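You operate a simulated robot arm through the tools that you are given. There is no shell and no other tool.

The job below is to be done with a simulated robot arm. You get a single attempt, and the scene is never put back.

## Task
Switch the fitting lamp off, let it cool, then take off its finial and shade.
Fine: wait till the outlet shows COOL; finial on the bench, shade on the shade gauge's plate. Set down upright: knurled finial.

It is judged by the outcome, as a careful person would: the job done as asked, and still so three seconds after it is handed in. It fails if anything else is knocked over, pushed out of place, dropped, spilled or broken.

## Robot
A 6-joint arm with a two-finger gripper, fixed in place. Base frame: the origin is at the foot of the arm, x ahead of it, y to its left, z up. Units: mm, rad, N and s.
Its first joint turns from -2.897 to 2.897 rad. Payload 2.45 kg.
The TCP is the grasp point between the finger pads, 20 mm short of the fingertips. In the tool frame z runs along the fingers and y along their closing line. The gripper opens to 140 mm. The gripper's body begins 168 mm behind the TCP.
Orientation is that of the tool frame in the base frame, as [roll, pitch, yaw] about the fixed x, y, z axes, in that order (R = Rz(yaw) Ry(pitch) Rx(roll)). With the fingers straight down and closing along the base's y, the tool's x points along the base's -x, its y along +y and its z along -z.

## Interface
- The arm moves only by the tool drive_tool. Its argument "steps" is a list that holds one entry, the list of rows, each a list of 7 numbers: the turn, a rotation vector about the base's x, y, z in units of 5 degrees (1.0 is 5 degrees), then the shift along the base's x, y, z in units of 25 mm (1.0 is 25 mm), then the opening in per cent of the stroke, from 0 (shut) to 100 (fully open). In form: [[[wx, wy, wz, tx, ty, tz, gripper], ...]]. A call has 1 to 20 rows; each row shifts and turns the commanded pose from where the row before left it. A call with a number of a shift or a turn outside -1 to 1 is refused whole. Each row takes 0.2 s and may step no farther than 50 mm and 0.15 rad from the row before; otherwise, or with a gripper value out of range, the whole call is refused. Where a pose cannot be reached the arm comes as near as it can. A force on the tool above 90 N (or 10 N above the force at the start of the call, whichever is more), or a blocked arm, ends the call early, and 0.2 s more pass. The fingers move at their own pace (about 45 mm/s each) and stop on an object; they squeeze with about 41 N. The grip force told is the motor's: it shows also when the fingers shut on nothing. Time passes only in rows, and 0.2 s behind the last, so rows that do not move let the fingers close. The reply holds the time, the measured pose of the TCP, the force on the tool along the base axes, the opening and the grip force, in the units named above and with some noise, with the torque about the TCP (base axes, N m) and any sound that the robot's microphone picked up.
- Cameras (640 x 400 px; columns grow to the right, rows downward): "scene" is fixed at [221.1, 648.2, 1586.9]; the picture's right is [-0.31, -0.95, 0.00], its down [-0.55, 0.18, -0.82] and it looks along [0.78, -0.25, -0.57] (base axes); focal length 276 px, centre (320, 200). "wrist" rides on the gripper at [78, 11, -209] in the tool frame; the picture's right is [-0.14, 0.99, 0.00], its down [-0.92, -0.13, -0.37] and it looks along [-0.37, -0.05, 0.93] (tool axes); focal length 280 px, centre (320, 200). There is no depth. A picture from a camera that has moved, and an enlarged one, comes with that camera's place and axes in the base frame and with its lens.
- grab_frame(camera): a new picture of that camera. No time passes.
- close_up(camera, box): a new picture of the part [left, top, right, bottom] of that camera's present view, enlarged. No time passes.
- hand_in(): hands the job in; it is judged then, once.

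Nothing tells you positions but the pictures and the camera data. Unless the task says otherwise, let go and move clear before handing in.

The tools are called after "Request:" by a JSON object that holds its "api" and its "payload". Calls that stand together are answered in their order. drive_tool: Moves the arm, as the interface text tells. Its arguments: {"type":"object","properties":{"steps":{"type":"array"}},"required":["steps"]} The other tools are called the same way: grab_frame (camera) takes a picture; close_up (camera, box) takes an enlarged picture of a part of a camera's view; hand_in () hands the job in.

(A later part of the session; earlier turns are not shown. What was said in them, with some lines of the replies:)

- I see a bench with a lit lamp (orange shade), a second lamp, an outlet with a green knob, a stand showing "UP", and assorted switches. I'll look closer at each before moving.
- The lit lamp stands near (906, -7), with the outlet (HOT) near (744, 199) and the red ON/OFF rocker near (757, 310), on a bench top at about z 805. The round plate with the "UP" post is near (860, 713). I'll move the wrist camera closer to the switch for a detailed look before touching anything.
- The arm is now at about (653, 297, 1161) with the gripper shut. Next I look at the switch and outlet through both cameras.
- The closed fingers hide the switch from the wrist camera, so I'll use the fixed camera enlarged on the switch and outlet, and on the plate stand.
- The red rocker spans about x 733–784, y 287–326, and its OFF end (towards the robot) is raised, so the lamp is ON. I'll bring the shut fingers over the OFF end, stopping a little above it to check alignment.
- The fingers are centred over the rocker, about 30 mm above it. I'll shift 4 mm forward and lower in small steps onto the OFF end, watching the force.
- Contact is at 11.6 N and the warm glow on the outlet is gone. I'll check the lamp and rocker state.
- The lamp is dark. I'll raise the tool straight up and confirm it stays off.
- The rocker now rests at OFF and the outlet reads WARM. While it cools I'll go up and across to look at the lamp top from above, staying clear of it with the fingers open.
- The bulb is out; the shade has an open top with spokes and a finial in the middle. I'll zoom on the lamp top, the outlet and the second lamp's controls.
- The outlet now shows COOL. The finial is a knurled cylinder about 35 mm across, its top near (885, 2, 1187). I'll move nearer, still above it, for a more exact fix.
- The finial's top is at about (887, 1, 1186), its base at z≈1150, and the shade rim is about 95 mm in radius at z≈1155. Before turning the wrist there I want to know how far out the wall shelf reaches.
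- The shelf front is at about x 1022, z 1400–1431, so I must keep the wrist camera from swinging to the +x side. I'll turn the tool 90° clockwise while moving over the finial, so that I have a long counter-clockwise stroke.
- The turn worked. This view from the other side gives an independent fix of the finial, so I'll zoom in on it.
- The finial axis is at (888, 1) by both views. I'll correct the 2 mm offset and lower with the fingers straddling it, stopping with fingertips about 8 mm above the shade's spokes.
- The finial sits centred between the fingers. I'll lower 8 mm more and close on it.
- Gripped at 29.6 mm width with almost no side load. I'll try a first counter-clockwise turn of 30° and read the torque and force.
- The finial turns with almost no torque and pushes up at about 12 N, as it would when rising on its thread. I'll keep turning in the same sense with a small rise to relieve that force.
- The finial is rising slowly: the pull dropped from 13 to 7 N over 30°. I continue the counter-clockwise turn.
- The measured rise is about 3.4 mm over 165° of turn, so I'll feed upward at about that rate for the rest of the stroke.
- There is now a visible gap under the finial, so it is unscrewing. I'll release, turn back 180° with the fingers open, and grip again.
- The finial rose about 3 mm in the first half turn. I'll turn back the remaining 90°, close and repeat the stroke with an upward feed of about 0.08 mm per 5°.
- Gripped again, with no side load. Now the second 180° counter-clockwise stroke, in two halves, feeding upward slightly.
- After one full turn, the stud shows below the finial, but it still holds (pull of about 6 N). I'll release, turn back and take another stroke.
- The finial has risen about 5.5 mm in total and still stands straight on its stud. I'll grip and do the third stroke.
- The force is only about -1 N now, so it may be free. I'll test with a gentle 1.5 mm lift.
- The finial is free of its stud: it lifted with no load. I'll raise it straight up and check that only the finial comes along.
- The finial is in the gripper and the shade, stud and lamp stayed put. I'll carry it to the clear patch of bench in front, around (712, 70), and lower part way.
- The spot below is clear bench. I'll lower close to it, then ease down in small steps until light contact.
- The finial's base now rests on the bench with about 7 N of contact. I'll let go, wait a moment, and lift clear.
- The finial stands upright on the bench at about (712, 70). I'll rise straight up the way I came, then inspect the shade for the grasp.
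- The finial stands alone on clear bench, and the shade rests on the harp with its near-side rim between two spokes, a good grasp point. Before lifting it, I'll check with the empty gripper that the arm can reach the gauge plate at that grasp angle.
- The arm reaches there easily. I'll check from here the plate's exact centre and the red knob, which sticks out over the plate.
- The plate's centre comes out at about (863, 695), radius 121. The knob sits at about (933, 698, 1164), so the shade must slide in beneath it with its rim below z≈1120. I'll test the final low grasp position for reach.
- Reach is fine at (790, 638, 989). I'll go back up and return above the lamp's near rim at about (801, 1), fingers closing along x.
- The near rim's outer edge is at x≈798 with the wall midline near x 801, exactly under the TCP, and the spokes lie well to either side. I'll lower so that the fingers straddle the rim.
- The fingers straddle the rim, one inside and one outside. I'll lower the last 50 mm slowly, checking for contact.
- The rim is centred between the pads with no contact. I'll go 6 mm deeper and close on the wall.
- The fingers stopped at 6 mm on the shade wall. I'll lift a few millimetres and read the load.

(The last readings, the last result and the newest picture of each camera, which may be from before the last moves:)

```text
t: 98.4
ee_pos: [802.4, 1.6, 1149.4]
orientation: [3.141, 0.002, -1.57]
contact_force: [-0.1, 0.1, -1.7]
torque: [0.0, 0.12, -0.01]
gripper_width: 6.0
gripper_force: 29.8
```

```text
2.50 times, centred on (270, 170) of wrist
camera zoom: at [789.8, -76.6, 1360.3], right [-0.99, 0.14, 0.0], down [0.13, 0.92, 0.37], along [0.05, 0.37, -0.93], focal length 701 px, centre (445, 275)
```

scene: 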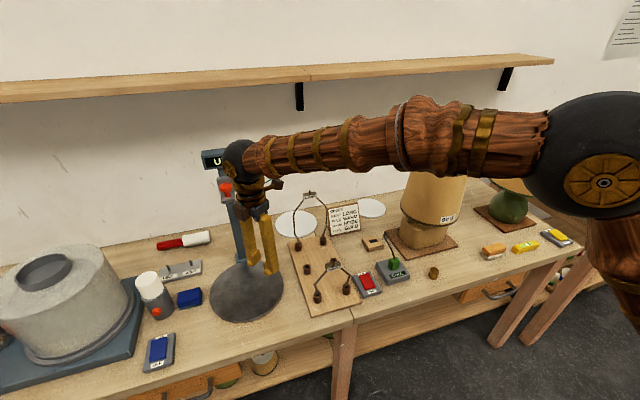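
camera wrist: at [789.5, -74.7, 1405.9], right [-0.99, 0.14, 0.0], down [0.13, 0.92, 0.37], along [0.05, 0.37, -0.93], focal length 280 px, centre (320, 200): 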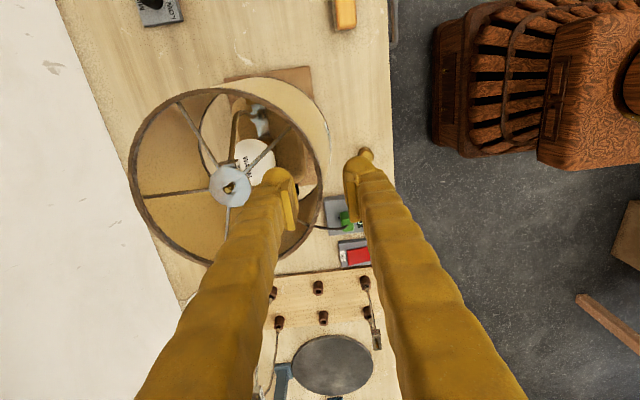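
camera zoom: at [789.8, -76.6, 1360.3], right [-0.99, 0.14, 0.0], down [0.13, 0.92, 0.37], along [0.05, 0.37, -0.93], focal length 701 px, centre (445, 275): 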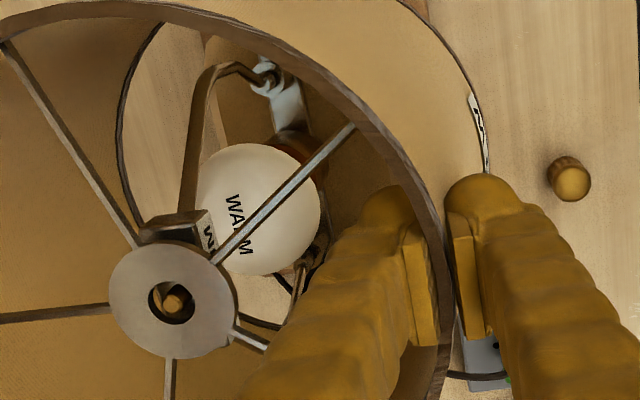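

The shade is up off the saddle with only about 2 N of load. I'll continue straight up, checking halfway that it clears the harp.

Request:
{"api": "drive_tool", "payload": {"steps": [[[0, 0, 0, 0, 0, 0.4, 0], [0, 0, 0, 0, 0, 0.6, 0], [0, 0, 0, 0, 0, 0.6, 0], [0, 0, 0, 0, 0, 0.6, 0], [0, 0, 0, 0, 0, 0.6, 0], [0, 0, 0, 0, 0, 0.6, 0], [0, 0, 0, 0, 0, 0.6, 0], [0, 0, 0, 0, 0, 0.4, 0]]]}}

Request:
{"api": "close_up", "payload": {"camera": "scene", "box": [375, 60, 495, 240]}}

```text
t: 100.2
ee_pos: [801.6, 1.0, 1259.8]
orientation: [3.14, 0.0, -1.57]
contact_force: [0.2, -0.2, -1.9]
torque: [0.01, 0.13, -0.02]
gripper_width: 6.2
gripper_force: 29.4
```

```text
2.22 times, centred on (435, 150) of scene
camera zoom: at [221.1, 648.2, 1586.9], right [-0.31, -0.95, 0.0], down [-0.55, 0.18, -0.82], along [0.78, -0.25, -0.57], focal length 613 px, centre (64, 311)
```

zoom: 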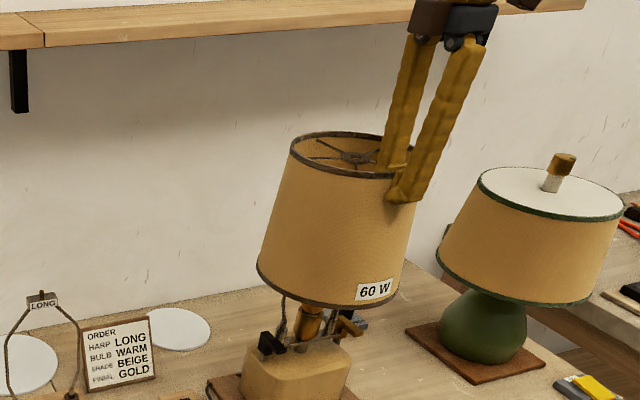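

Request:
{"api": "drive_tool", "payload": {"steps": [[[0, 0, 0, 0, 0, 0.4, 0], [0, 0, 0, 0, 0, 0.6, 0], [0, 0, 0, 0, 0, 0.6, 0], [0, 0, 0, 0, 0, 0.6, 0], [0, 0, 0, 0, 0, 0.6, 0], [0, 0, 0, 0, 0, 0.6, 0], [0, 0, 0, 0, 0, 0.6, 0], [0, 0, 0, 0, 0, 0.2, 0], [0, 0, 0, 0, 0, 0, 0]]]}}

Request:
{"api": "close_up", "payload": {"camera": "scene", "box": [375, 30, 495, 240]}}

Request:
{"api": "grab_frame", "payload": {"camera": "scene"}}

```text
t: 102.2
ee_pos: [802.7, 1.1, 1365.0]
orientation: [-3.142, 0.0, -1.572]
contact_force: [0.2, 0.5, -2.1]
torque: [0.01, 0.1, -0.01]
gripper_width: 6.3
gripper_force: 29.7
```

```text
1.90 times, centred on (435, 135) of scene
camera zoom: at [221.1, 648.2, 1586.9], right [-0.31, -0.95, 0.0], down [-0.55, 0.18, -0.82], along [0.78, -0.25, -0.57], focal length 526 px, centre (101, 324)
```

zoom: 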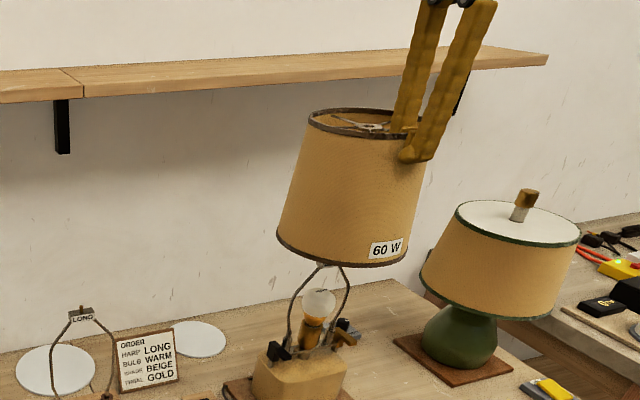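

```text
taken
```

scene: 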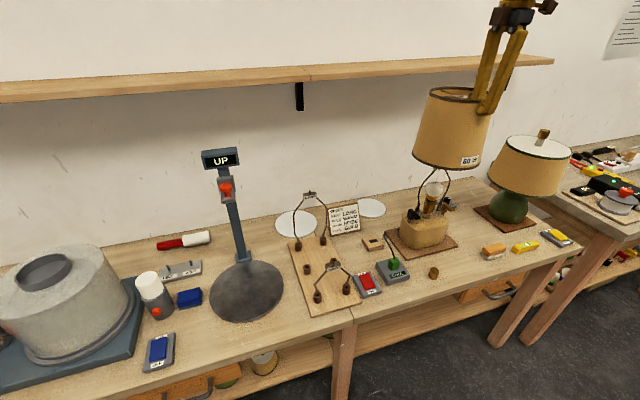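

The shade hangs level with its bottom near z 1182, just above the harp stud. I'll rise 10 mm more, then draw it back toward the robot, away from the wall shelf.

Request:
{"api": "drive_tool", "payload": {"steps": [[[0, 0, 0, 0, 0, 0.2, 0], [0, 0, 0, 0, 0, 0.2, 0], [0, 0, 0, -0.3, 0, 0, 0], [0, 0, 0, -0.6, 0, 0, 0], [0, 0, 0, -0.7, 0, 0, 0], [0, 0, 0, -0.8, 0, 0, 0], [0, 0, 0, -0.8, 0, 0, 0], [0, 0, 0, -0.5, 0, 0, 0], [0, 0, 0, -0.3, 0, 0, 0], [0, 0, 0, 0, 0, 0, 0]]]}}

Request:
{"api": "grab_frame", "payload": {"camera": "scene"}}

```text
t: 104.4
ee_pos: [701.6, 0.9, 1375.3]
orientation: [3.142, 0.001, -1.57]
contact_force: [1.1, 0.1, -1.5]
torque: [-0.01, 0.1, 0.04]
gripper_width: 6.0
gripper_force: 29.5
```

```text
taken
```

scene: 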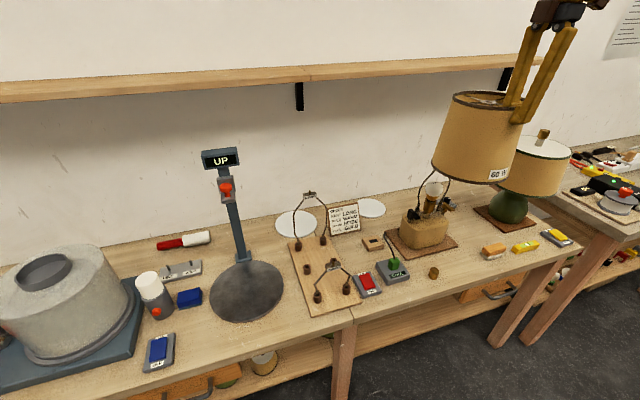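

The lamp and harp stand undisturbed. Now I'll swing the shade over toward the gauge at this height, turning the tool with it.

Request:
{"api": "drive_tool", "payload": {"steps": [[[0, 0, 0.2, 0, 0.5, 0, 0], [0, 0, 0.3, -0.02, 0.8, 0, 0], [0, 0, 0.3, -0.02, 0.95, 0, 0], [0, 0, 0.3, -0.02, 0.95, 0, 0], [0, 0, 0.3, -0.02, 0.95, 0, 0], [0, 0, 0.3, -0.02, 0.95, 0, 0], [0, 0, 0.3, -0.02, 0.95, 0, 0], [0, 0, 0.3, -0.02, 0.95, 0, 0], [0, 0, 0.3, -0.02, 0.95, 0, 0], [0, 0, 0.3, -0.02, 0.95, 0, 0], [0, 0, 0.3, -0.02, 0.95, 0, 0], [0, 0, 0.3, -0.02, 0.95, 0, 0], [0, 0, 0.3, -0.02, 0.95, 0, 0], [0, 0, 0.3, -0.02, 0.95, 0, 0]]]}}

Request:
{"api": "grab_frame", "payload": {"camera": "scene"}}

```text
t: 107.4
ee_pos: [695.8, 318.9, 1375.5]
orientation: [-3.141, 0.001, -1.21]
contact_force: [-0.1, -0.4, -1.3]
torque: [-0.06, 0.08, -0.01]
gripper_width: 6.0
gripper_force: 29.6
```

```text
taken
```

scene: 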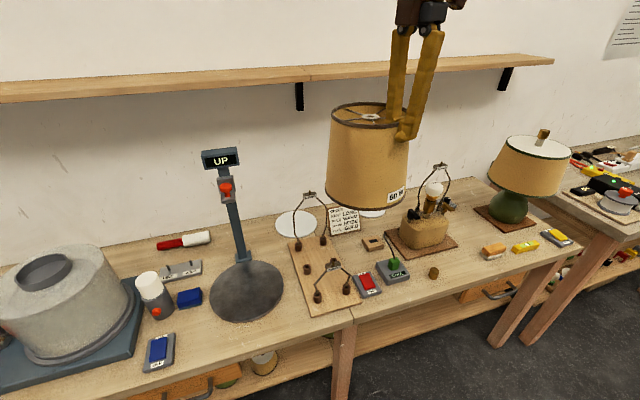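

The shade travels level and clear of everything. I'll continue to just in front of the gauge plate, still high.

Request:
{"api": "drive_tool", "payload": {"steps": [[[0, 0, 0.26, -0.025, 0.95, 0, 0], [0, 0, 0.26, -0.025, 0.95, 0, 0], [0, 0, 0.26, -0.025, 0.95, 0, 0], [0, 0, 0.26, -0.025, 0.95, 0, 0], [0, 0, 0.26, -0.025, 0.95, 0, 0], [0, 0, 0.26, -0.025, 0.95, 0, 0], [0, 0, 0.26, -0.025, 0.95, 0, 0], [0, 0, 0.26, -0.025, 0.95, 0, 0], [0, 0, 0.26, -0.025, 0.95, 0, 0], [0, 0, 0.26, -0.025, 0.95, 0, 0], [0, 0, 0.26, -0.025, 0.95, 0, 0], [0, 0, 0.26, -0.025, 0.95, 0, 0], [0, 0, 0.26, -0.025, 0.8, 0, 0], [0, 0, 0.24, -0.025, 0.46, 0, 0], [0, 0, 0, 0, 0, 0, 0]]]}}

Request:
{"api": "grab_frame", "payload": {"camera": "scene"}}

Request:
{"api": "grab_frame", "payload": {"camera": "wrist"}}

```text
t: 110.6
ee_pos: [687.1, 636.9, 1375.9]
orientation: [-3.141, 0.001, -0.895]
contact_force: [0.3, 0.1, -1.4]
torque: [-0.08, 0.1, 0.0]
gripper_width: 5.9
gripper_force: 29.8
```

```text
taken
```

scene: 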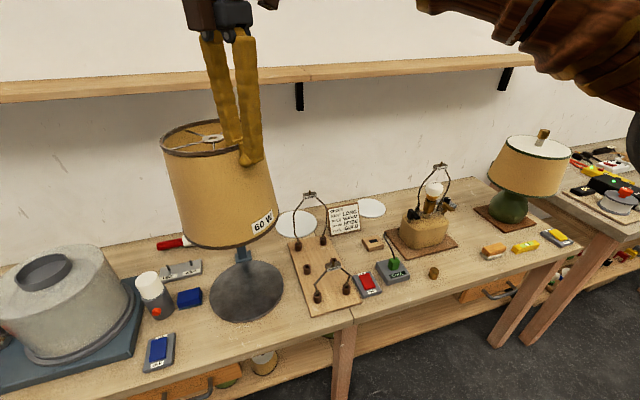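

```text
taken
camera wrist: at [726.0, 569.7, 1585.3], right [-0.86, -0.51, 0.0], down [-0.48, 0.8, 0.37], along [-0.19, 0.32, -0.93], focal length 280 px, centre (320, 200)
```

wrist: 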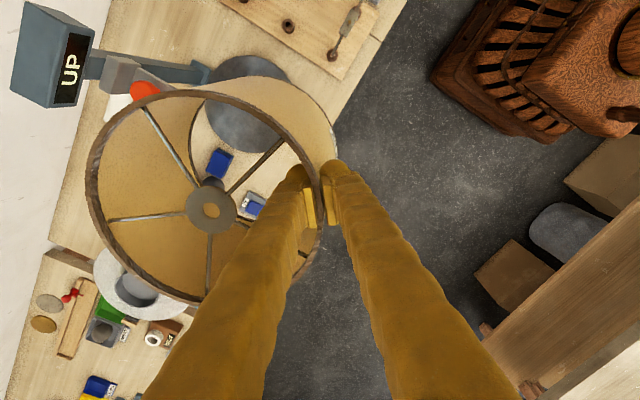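

The shade hangs in front of the gauge with its centre at about (757, 687), some 60 mm short of the knob. I'll lower it straight down so that its rim passes below the knob.

Request:
{"api": "drive_tool", "payload": {"steps": [[[0, 0, 0, 0, 0, -0.5, 0], [0, 0, 0, 0, 0, -0.9, 0], [0, 0, 0, 0, 0, -0.9, 0], [0, 0, 0, 0, 0, -0.9, 0], [0, 0, 0, 0, 0, -0.9, 0], [0, 0, 0, 0, 0, -0.9, 0], [0, 0, 0, 0, 0, -0.9, 0], [0, 0, 0, 0, 0, -0.9, 0], [0, 0, 0, 0, 0, -0.9, 0], [0, 0, 0, 0, 0, -0.9, 0], [0, 0, 0, 0, 0, -0.9, 0], [0, 0, 0, 0, 0, -0.9, 0], [0, 0, 0, 0, 0, -0.9, 0], [0, 0, 0, 0, 0, -0.9, 0], [0, 0, 0, 0, 0, -0.4, 0], [0, 0, 0, 0, 0, 0, 0]]]}}

Request:
{"api": "grab_frame", "payload": {"camera": "scene"}}

Request:
{"api": "grab_frame", "payload": {"camera": "wrist"}}

```text
t: 114.0
ee_pos: [686.4, 638.4, 1059.5]
orientation: [3.141, -0.001, -0.897]
contact_force: [-0.3, -0.7, -1.7]
torque: [-0.08, 0.12, 0.02]
gripper_width: 5.7
gripper_force: 29.1
```

```text
taken
```

scene: 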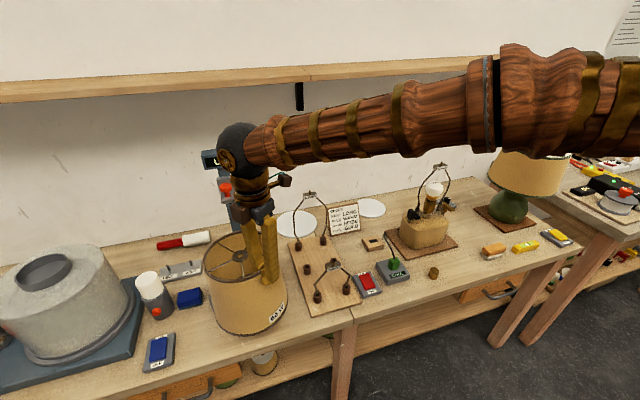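

```text
taken
camera wrist: at [724.2, 570.0, 1269.9], right [-0.86, -0.51, 0.0], down [-0.48, 0.8, 0.37], along [-0.19, 0.32, -0.93], focal length 280 px, centre (320, 200)
```

wrist: 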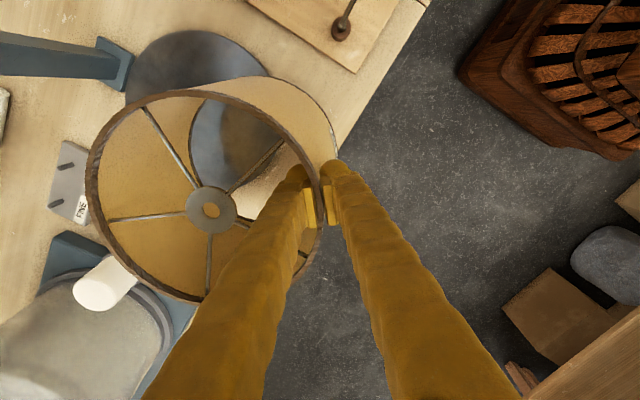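

The shade is now low, with its bottom at about z 870 and rim at about 1082, below the knob and carriage. I'll lower another 20 mm and slide it forward over the plate.

Request:
{"api": "drive_tool", "payload": {"steps": [[[0, 0, 0, 0, 0, -0.4, 0], [0, 0, 0, 0, 0, -0.4, 0], [0, 0, 0, 0.4, 0.01, 0, 0], [0, 0, 0, 0.7, 0.01, 0, 0], [0, 0, 0, 0.7, 0.02, 0, 0], [0, 0, 0, 0.7, 0.02, 0, 0], [0, 0, 0, 0, 0, 0, 0]]]}}

Request:
{"api": "grab_frame", "payload": {"camera": "scene"}}

Request:
{"api": "grab_frame", "payload": {"camera": "wrist"}}

```text
t: 115.6
ee_pos: [749.9, 637.7, 1040.6]
orientation: [3.141, -0.001, -0.897]
contact_force: [-0.6, -0.7, -1.6]
torque: [-0.06, 0.09, -0.02]
gripper_width: 6.0
gripper_force: 30.0
```

```text
taken
```

scene: 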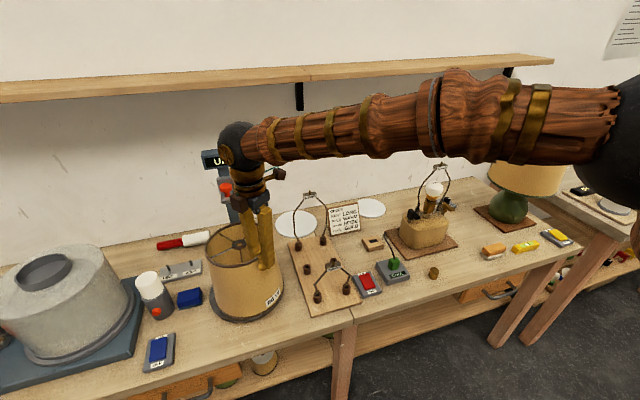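

```text
taken
camera wrist: at [789.1, 570.7, 1250.2], right [-0.86, -0.51, 0.0], down [-0.47, 0.8, 0.37], along [-0.19, 0.32, -0.93], focal length 280 px, centre (320, 200)
```

wrist: 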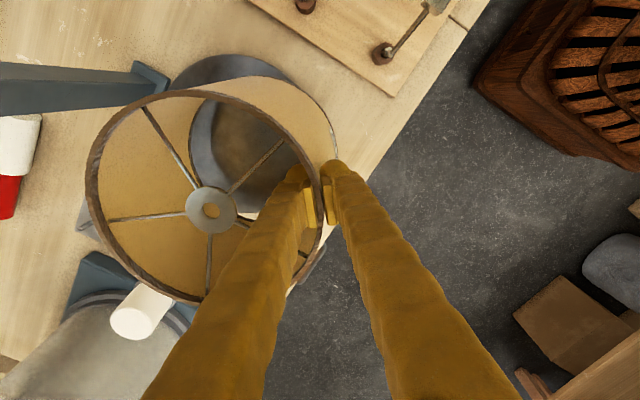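

Request:
{"api": "drive_tool", "payload": {"steps": [[[0, 0, 0, 0.6, 0.03, 0, 0], [0, 0, 0, 0.6, 0.03, 0, 0], [0, 0, 0, 0.45, 0.03, 0, 0], [0, 0, 0, 0, 0, -0.4, 0], [0, 0, 0, 0, 0, 0, 0]]]}}

Request:
{"api": "close_up", "payload": {"camera": "scene", "box": [180, 150, 310, 330]}}

Request:
{"api": "close_up", "payload": {"camera": "wrist", "box": [60, 30, 360, 310]}}

```text
t: 116.8
ee_pos: [791.7, 641.7, 1030.7]
orientation: [-3.14, -0.001, -0.898]
contact_force: [0.5, -0.4, -1.2]
torque: [-0.08, 0.08, 0.01]
gripper_width: 6.0
gripper_force: 30.0
```

```text
2.22 times, centred on (245, 240) of scene
camera zoom: at [221.1, 648.2, 1586.9], right [-0.31, -0.95, 0.0], down [-0.55, 0.18, -0.82], along [0.78, -0.25, -0.57], focal length 613 px, centre (487, 111)
```

zoom: 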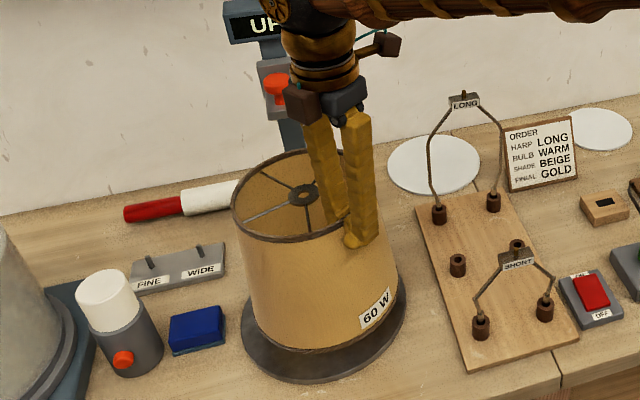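

```text
1.43 times, centred on (210, 170) of wrist
camera zoom: at [830.6, 573.6, 1240.1], right [-0.86, -0.51, 0.0], down [-0.48, 0.8, 0.37], along [-0.19, 0.32, -0.93], focal length 401 px, centre (477, 243)
```

zoom: 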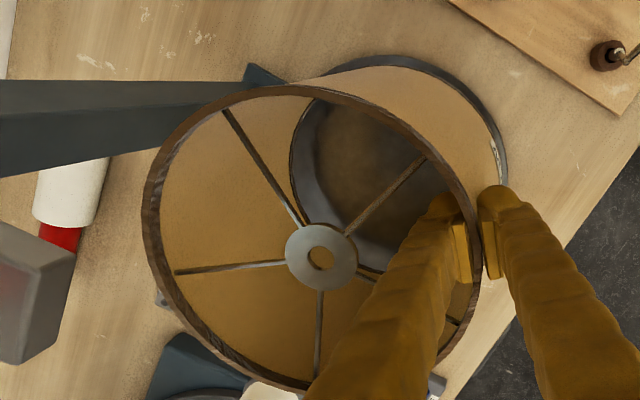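

The shade is over the plate, nearly concentric. I'll lower it close to the plate and then in small steps until it touches.

Request:
{"api": "drive_tool", "payload": {"steps": [[[0, 0, 0, 0, 0, -0.4, 0], [0, 0, 0, 0, 0, -0.4, 0], [0, 0, 0, 0, 0, -0.3, 0], [0, 0, 0, 0, 0, -0.2, 0], [0, 0, 0, 0, 0, 0, 0]]]}}

Request:
{"api": "close_up", "payload": {"camera": "scene", "box": [190, 210, 310, 330]}}

Request:
{"api": "close_up", "payload": {"camera": "wrist", "box": [60, 30, 360, 310]}}

```text
t: 118.0
ee_pos: [790.8, 640.8, 997.4]
orientation: [3.141, 0.0, -0.897]
contact_force: [0.5, -0.6, -1.4]
torque: [-0.06, 0.07, 0.0]
gripper_width: 6.1
gripper_force: 29.2
```

```text
3.33 times, centred on (250, 270) of scene
camera zoom: at [221.1, 648.2, 1586.9], right [-0.31, -0.95, 0.0], down [-0.55, 0.18, -0.82], along [0.78, -0.25, -0.57], focal length 920 px, centre (553, -33)
```

zoom: 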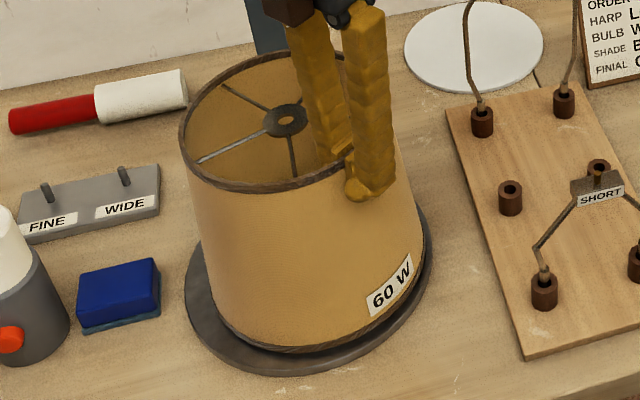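

```text
1.43 times, centred on (210, 170) of wrist
camera zoom: at [829.2, 573.3, 1207.4], right [-0.86, -0.51, 0.0], down [-0.48, 0.8, 0.37], along [-0.19, 0.32, -0.93], focal length 401 px, centre (477, 243)
```

zoom: 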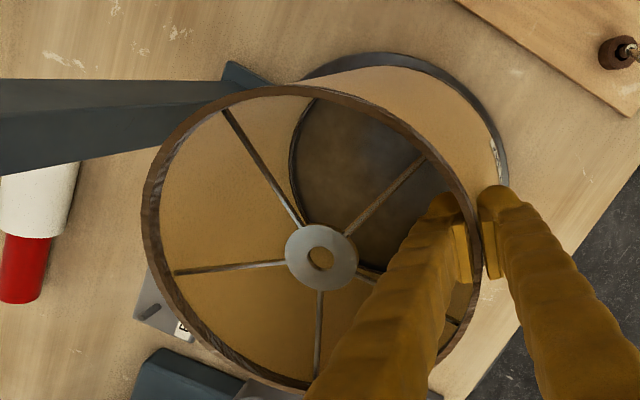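

The gap to the plate edge is a little smaller on the right, so I'll shift 5 mm to +y and then settle down in 2 mm steps.

Request:
{"api": "drive_tool", "payload": {"steps": [[[0, 0, 0, -0.06, 0.2, 0, 0], [0, 0, 0, 0, 0, -0.08, 0], [0, 0, 0, 0, 0, -0.08, 0], [0, 0, 0, 0, 0, 0, 0]]]}}

Request:
{"api": "close_up", "payload": {"camera": "scene", "box": [210, 260, 290, 330]}}

```text
t: 119.0
ee_pos: [790.5, 645.1, 992.6]
orientation: [3.14, 0.0, -0.898]
contact_force: [-0.5, -0.1, -0.5]
torque: [-0.08, 0.03, -0.02]
gripper_width: 6.0
gripper_force: 29.2
```

```text
5.71 times, centred on (250, 295) of scene
camera zoom: at [221.1, 648.2, 1586.9], right [-0.31, -0.95, 0.0], down [-0.55, 0.18, -0.82], along [0.78, -0.25, -0.57], focal length 1577 px, centre (720, -343)
```

zoom: 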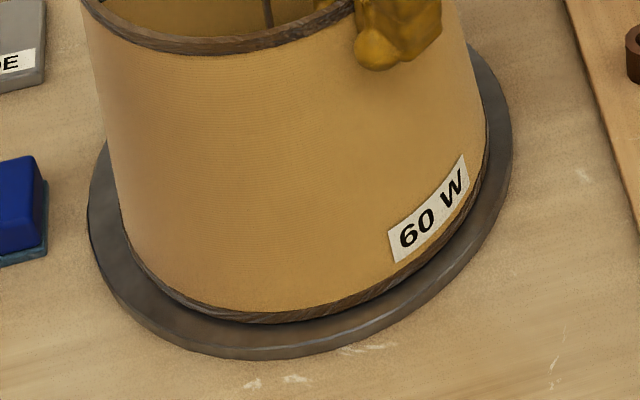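

Request:
{"api": "drive_tool", "payload": {"steps": [[[0, 0, 0, 0, 0, -0.06, 0], [0, 0, 0, 0, 0, -0.06, 0], [0, 0, 0, 0, 0, 0, 0]]]}}

Request:
{"api": "close_up", "payload": {"camera": "scene", "box": [210, 260, 290, 330]}}

```text
t: 119.8
ee_pos: [789.0, 646.1, 993.0]
orientation: [-3.139, 0.0, -0.896]
contact_force: [-5.8, 6.0, 18.7]
torque: [0.06, 0.07, -0.07]
gripper_width: 5.8
gripper_force: 29.6
```

```text
5.71 times, centred on (250, 295) of scene
camera zoom: at [221.1, 648.2, 1586.9], right [-0.31, -0.95, 0.0], down [-0.55, 0.18, -0.82], along [0.78, -0.25, -0.57], focal length 1577 px, centre (720, -343)
```

zoom: 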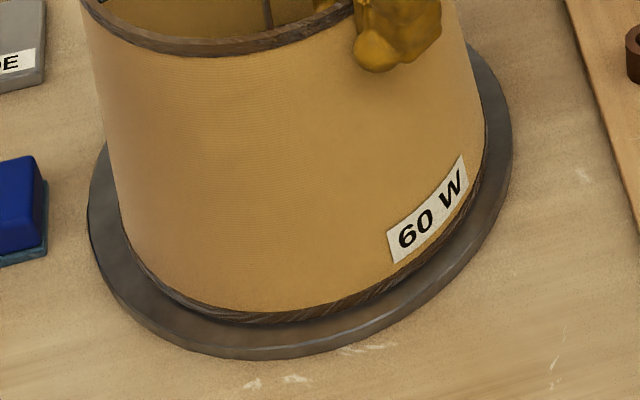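

The shade is down on the plate, pressing about 19 N. I'll ease up 1 mm and then open the fingers.

Request:
{"api": "drive_tool", "payload": {"steps": [[[0, 0, 0, 0, 0, 0.03, 0], [0, 0, 0, 0, 0, 0.02, 0], [0, 0, 0, 0, 0, 0, 0]]]}}

```text
t: 120.6
ee_pos: [789.5, 644.1, 992.0]
orientation: [3.141, 0.0, -0.896]
contact_force: [0.2, 4.3, 12.5]
torque: [-0.02, 0.02, 0.04]
gripper_width: 5.8
gripper_force: 29.7
```

Request:
{"api": "drive_tool", "payload": {"steps": [[[0, 0, 0, 0, 0, 0.03, 0], [0, 0, 0, 0, 0, 0, 8], [0, 0, 0, 0, 0, 0, 12], [0, 0, 0, 0, 0, 0, 20], [0, 0, 0, 0, 0, 0, 28], [0, 0, 0, 0, 0, 0, 28], [0, 0, 0, 0, 0, 0, 28]]]}}

Request:
{"api": "close_up", "payload": {"camera": "scene", "box": [190, 210, 310, 330]}}

Request:
{"api": "close_up", "payload": {"camera": "wrist", "box": [60, 30, 360, 310]}}

```text
t: 122.2
ee_pos: [790.4, 644.6, 992.9]
orientation: [-3.141, 0.0, -0.897]
contact_force: [1.0, -0.4, 1.4]
torque: [0.03, 0.0, -0.03]
gripper_width: 39.2
gripper_force: 0.1
```

```text
3.33 times, centred on (250, 270) of scene
camera zoom: at [221.1, 648.2, 1586.9], right [-0.31, -0.95, 0.0], down [-0.55, 0.18, -0.82], along [0.78, -0.25, -0.57], focal length 920 px, centre (553, -33)
```

zoom: 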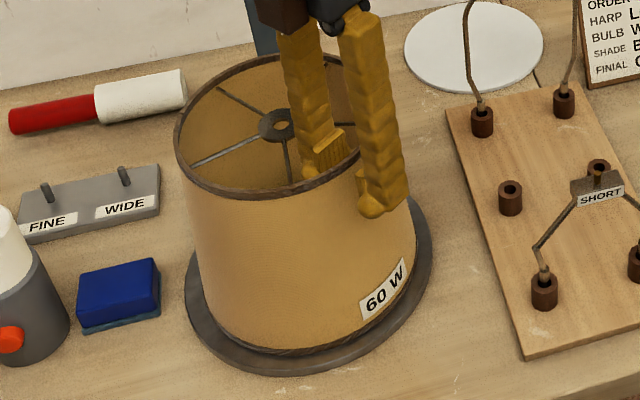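

```text
1.43 times, centred on (210, 170) of wrist
camera zoom: at [827.6, 577.8, 1203.1], right [-0.86, -0.51, 0.0], down [-0.48, 0.8, 0.37], along [-0.19, 0.32, -0.93], focal length 401 px, centre (477, 243)
```

zoom: 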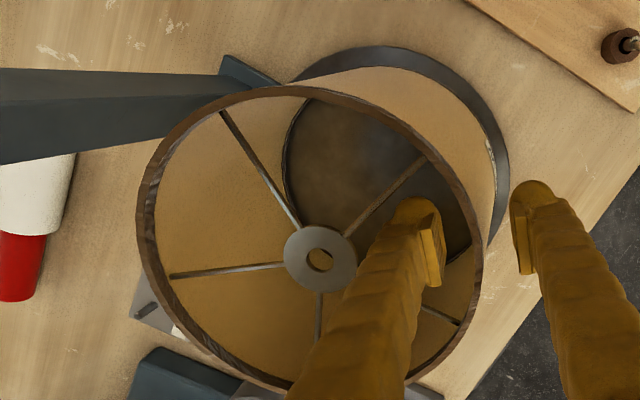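

The shade stands free on the plate. I'll lift straight up slowly, checking that the fingers do not catch on the rim or spokes.

Request:
{"api": "drive_tool", "payload": {"steps": [[[0, 0, 0, 0, 0, 0.2, 28], [0, 0, 0, 0, 0, 0.3, 28], [0, 0, 0, 0, 0, 0.4, 28], [0, 0, 0, 0, 0, 0.4, 28], [0, 0, 0, 0, 0, 0.4, 28]]]}}

Request:
{"api": "close_up", "payload": {"camera": "scene", "box": [190, 210, 310, 330]}}

```text
t: 123.4
ee_pos: [789.9, 645.2, 1035.7]
orientation: [-3.141, -0.001, -0.897]
contact_force: [0.9, 1.0, -0.6]
torque: [0.03, 0.03, 0.02]
gripper_width: 39.1
gripper_force: 0.1
```

```text
3.33 times, centred on (250, 270) of scene
camera zoom: at [221.1, 648.2, 1586.9], right [-0.31, -0.95, 0.0], down [-0.55, 0.18, -0.82], along [0.78, -0.25, -0.57], focal length 920 px, centre (553, -33)
```

zoom: 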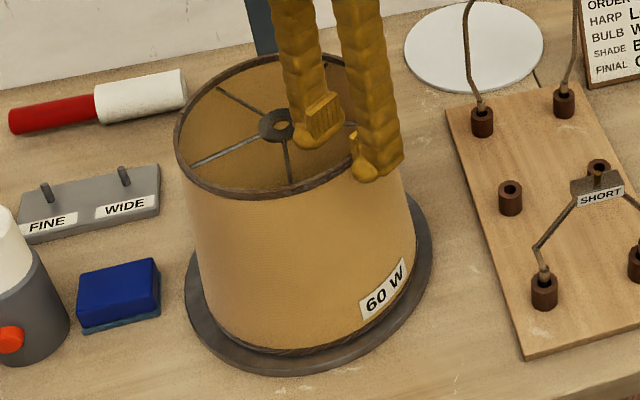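

The fingers are clear and the shade did not move. I'll carry on up and back, away from everything.

Request:
{"api": "drive_tool", "payload": {"steps": [[[0, 0, 0, 0, 0, 0.6, 28], [0, 0, 0, 0, 0, 1, 28], [0, 0, 0, 0, 0, 1, 28], [0, 0, 0, -0.5, -0.3, 1, 28], [0, 0, 0, -0.8, -0.5, 1, 28], [0, 0, 0, -0.8, -0.5, 1, 28], [0, 0, 0, -0.8, -0.5, 1, 28], [0, 0, 0, -0.8, -0.5, 1, 28], [0, 0, 0, -0.8, -0.5, 1, 28], [0, 0, 0, -0.8, -0.5, 1, 28], [0, 0, 0, -0.8, -0.5, 1, 28], [0, 0, 0, -0.8, -0.5, 1, 28], [0, 0, 0, 0, 0, 0, 28]]]}}

Request:
{"api": "grab_frame", "payload": {"camera": "scene"}}

Request:
{"api": "close_up", "payload": {"camera": "scene", "box": [180, 140, 320, 330]}}

Request:
{"api": "close_up", "payload": {"camera": "scene", "box": [370, 150, 480, 290]}}

Request:
{"api": "grab_frame", "payload": {"camera": "wrist"}}

```text
t: 126.2
ee_pos: [617.2, 539.4, 1324.1]
orientation: [-3.141, -0.001, -0.898]
contact_force: [0.8, -0.2, -0.5]
torque: [-0.01, -0.02, -0.02]
gripper_width: 39.6
gripper_force: 0.1
```

```text
taken
```

scene: 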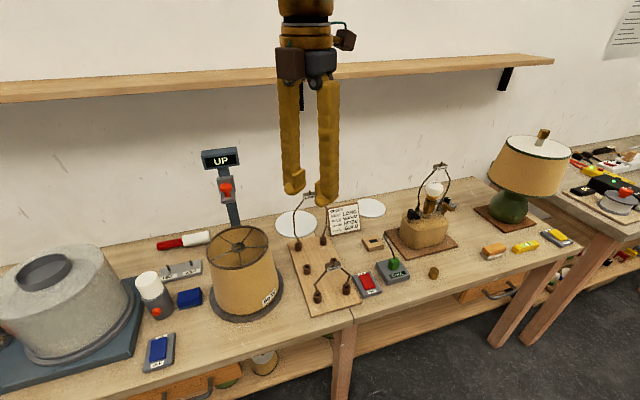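

```text
2.11 times, centred on (250, 235) of scene
camera zoom: at [221.1, 648.2, 1586.9], right [-0.31, -0.95, 0.0], down [-0.55, 0.18, -0.82], along [0.78, -0.25, -0.57], focal length 581 px, centre (467, 126)
```

zoom: 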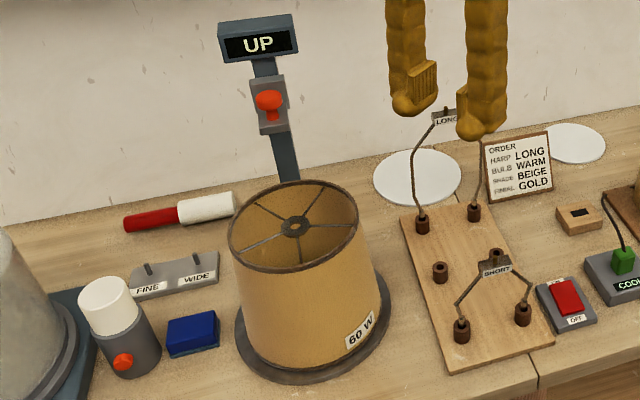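

```text
2.86 times, centred on (425, 220) of scene
camera zoom: at [221.1, 648.2, 1586.9], right [-0.31, -0.95, 0.0], down [-0.55, 0.18, -0.82], along [0.78, -0.25, -0.57], focal length 788 px, centre (20, 143)
```

zoom: 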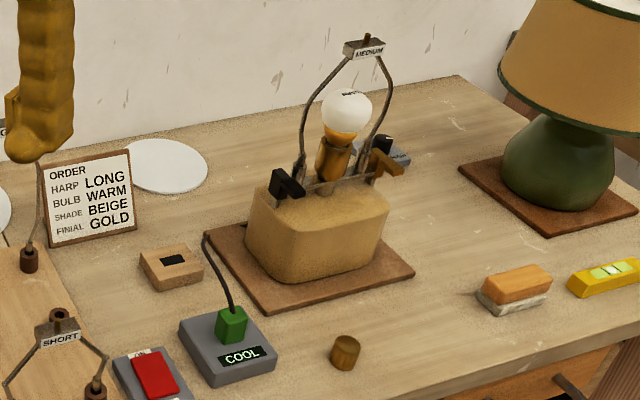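

```text
taken
camera wrist: at [656.5, 472.1, 1534.1], right [-0.86, -0.51, 0.0], down [-0.48, 0.8, 0.37], along [-0.19, 0.32, -0.93], focal length 280 px, centre (320, 200)
```

wrist: 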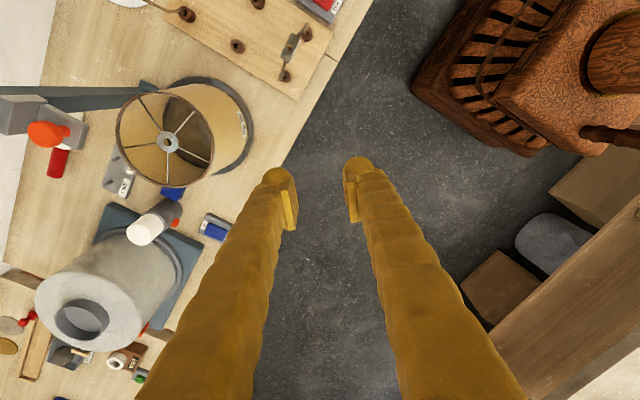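

The lamp is off, the outlet reads COOL, the finial stands upright on the bench, and the shade sits on the gauge plate. Everything else is in place and the arm is clear, so I'm handing in.

Request:
{"api": "hand_in", "payload": {}}

```text
The job is handed in.
```

The job is done and handed in. I haven't been told how it was judged.

- **Lamp:** the red rocker is pressed to OFF, and I waited until the outlet showed COOL before touching the finial or shade.
- **Finial:** it is unscrewed and standing upright on a clear patch of bench in front of the lamp.
- **Shade:** it is lifted off and resting flat, roughly centred, on the dark round plate of the stand marked "UP". Nothing in the scene was labelled "shade gauge", so I took that stand to be it.
- **Everything else:** in the last pictures nothing else looked moved or knocked over. The gripper was open and clear of the bench when I handed in.
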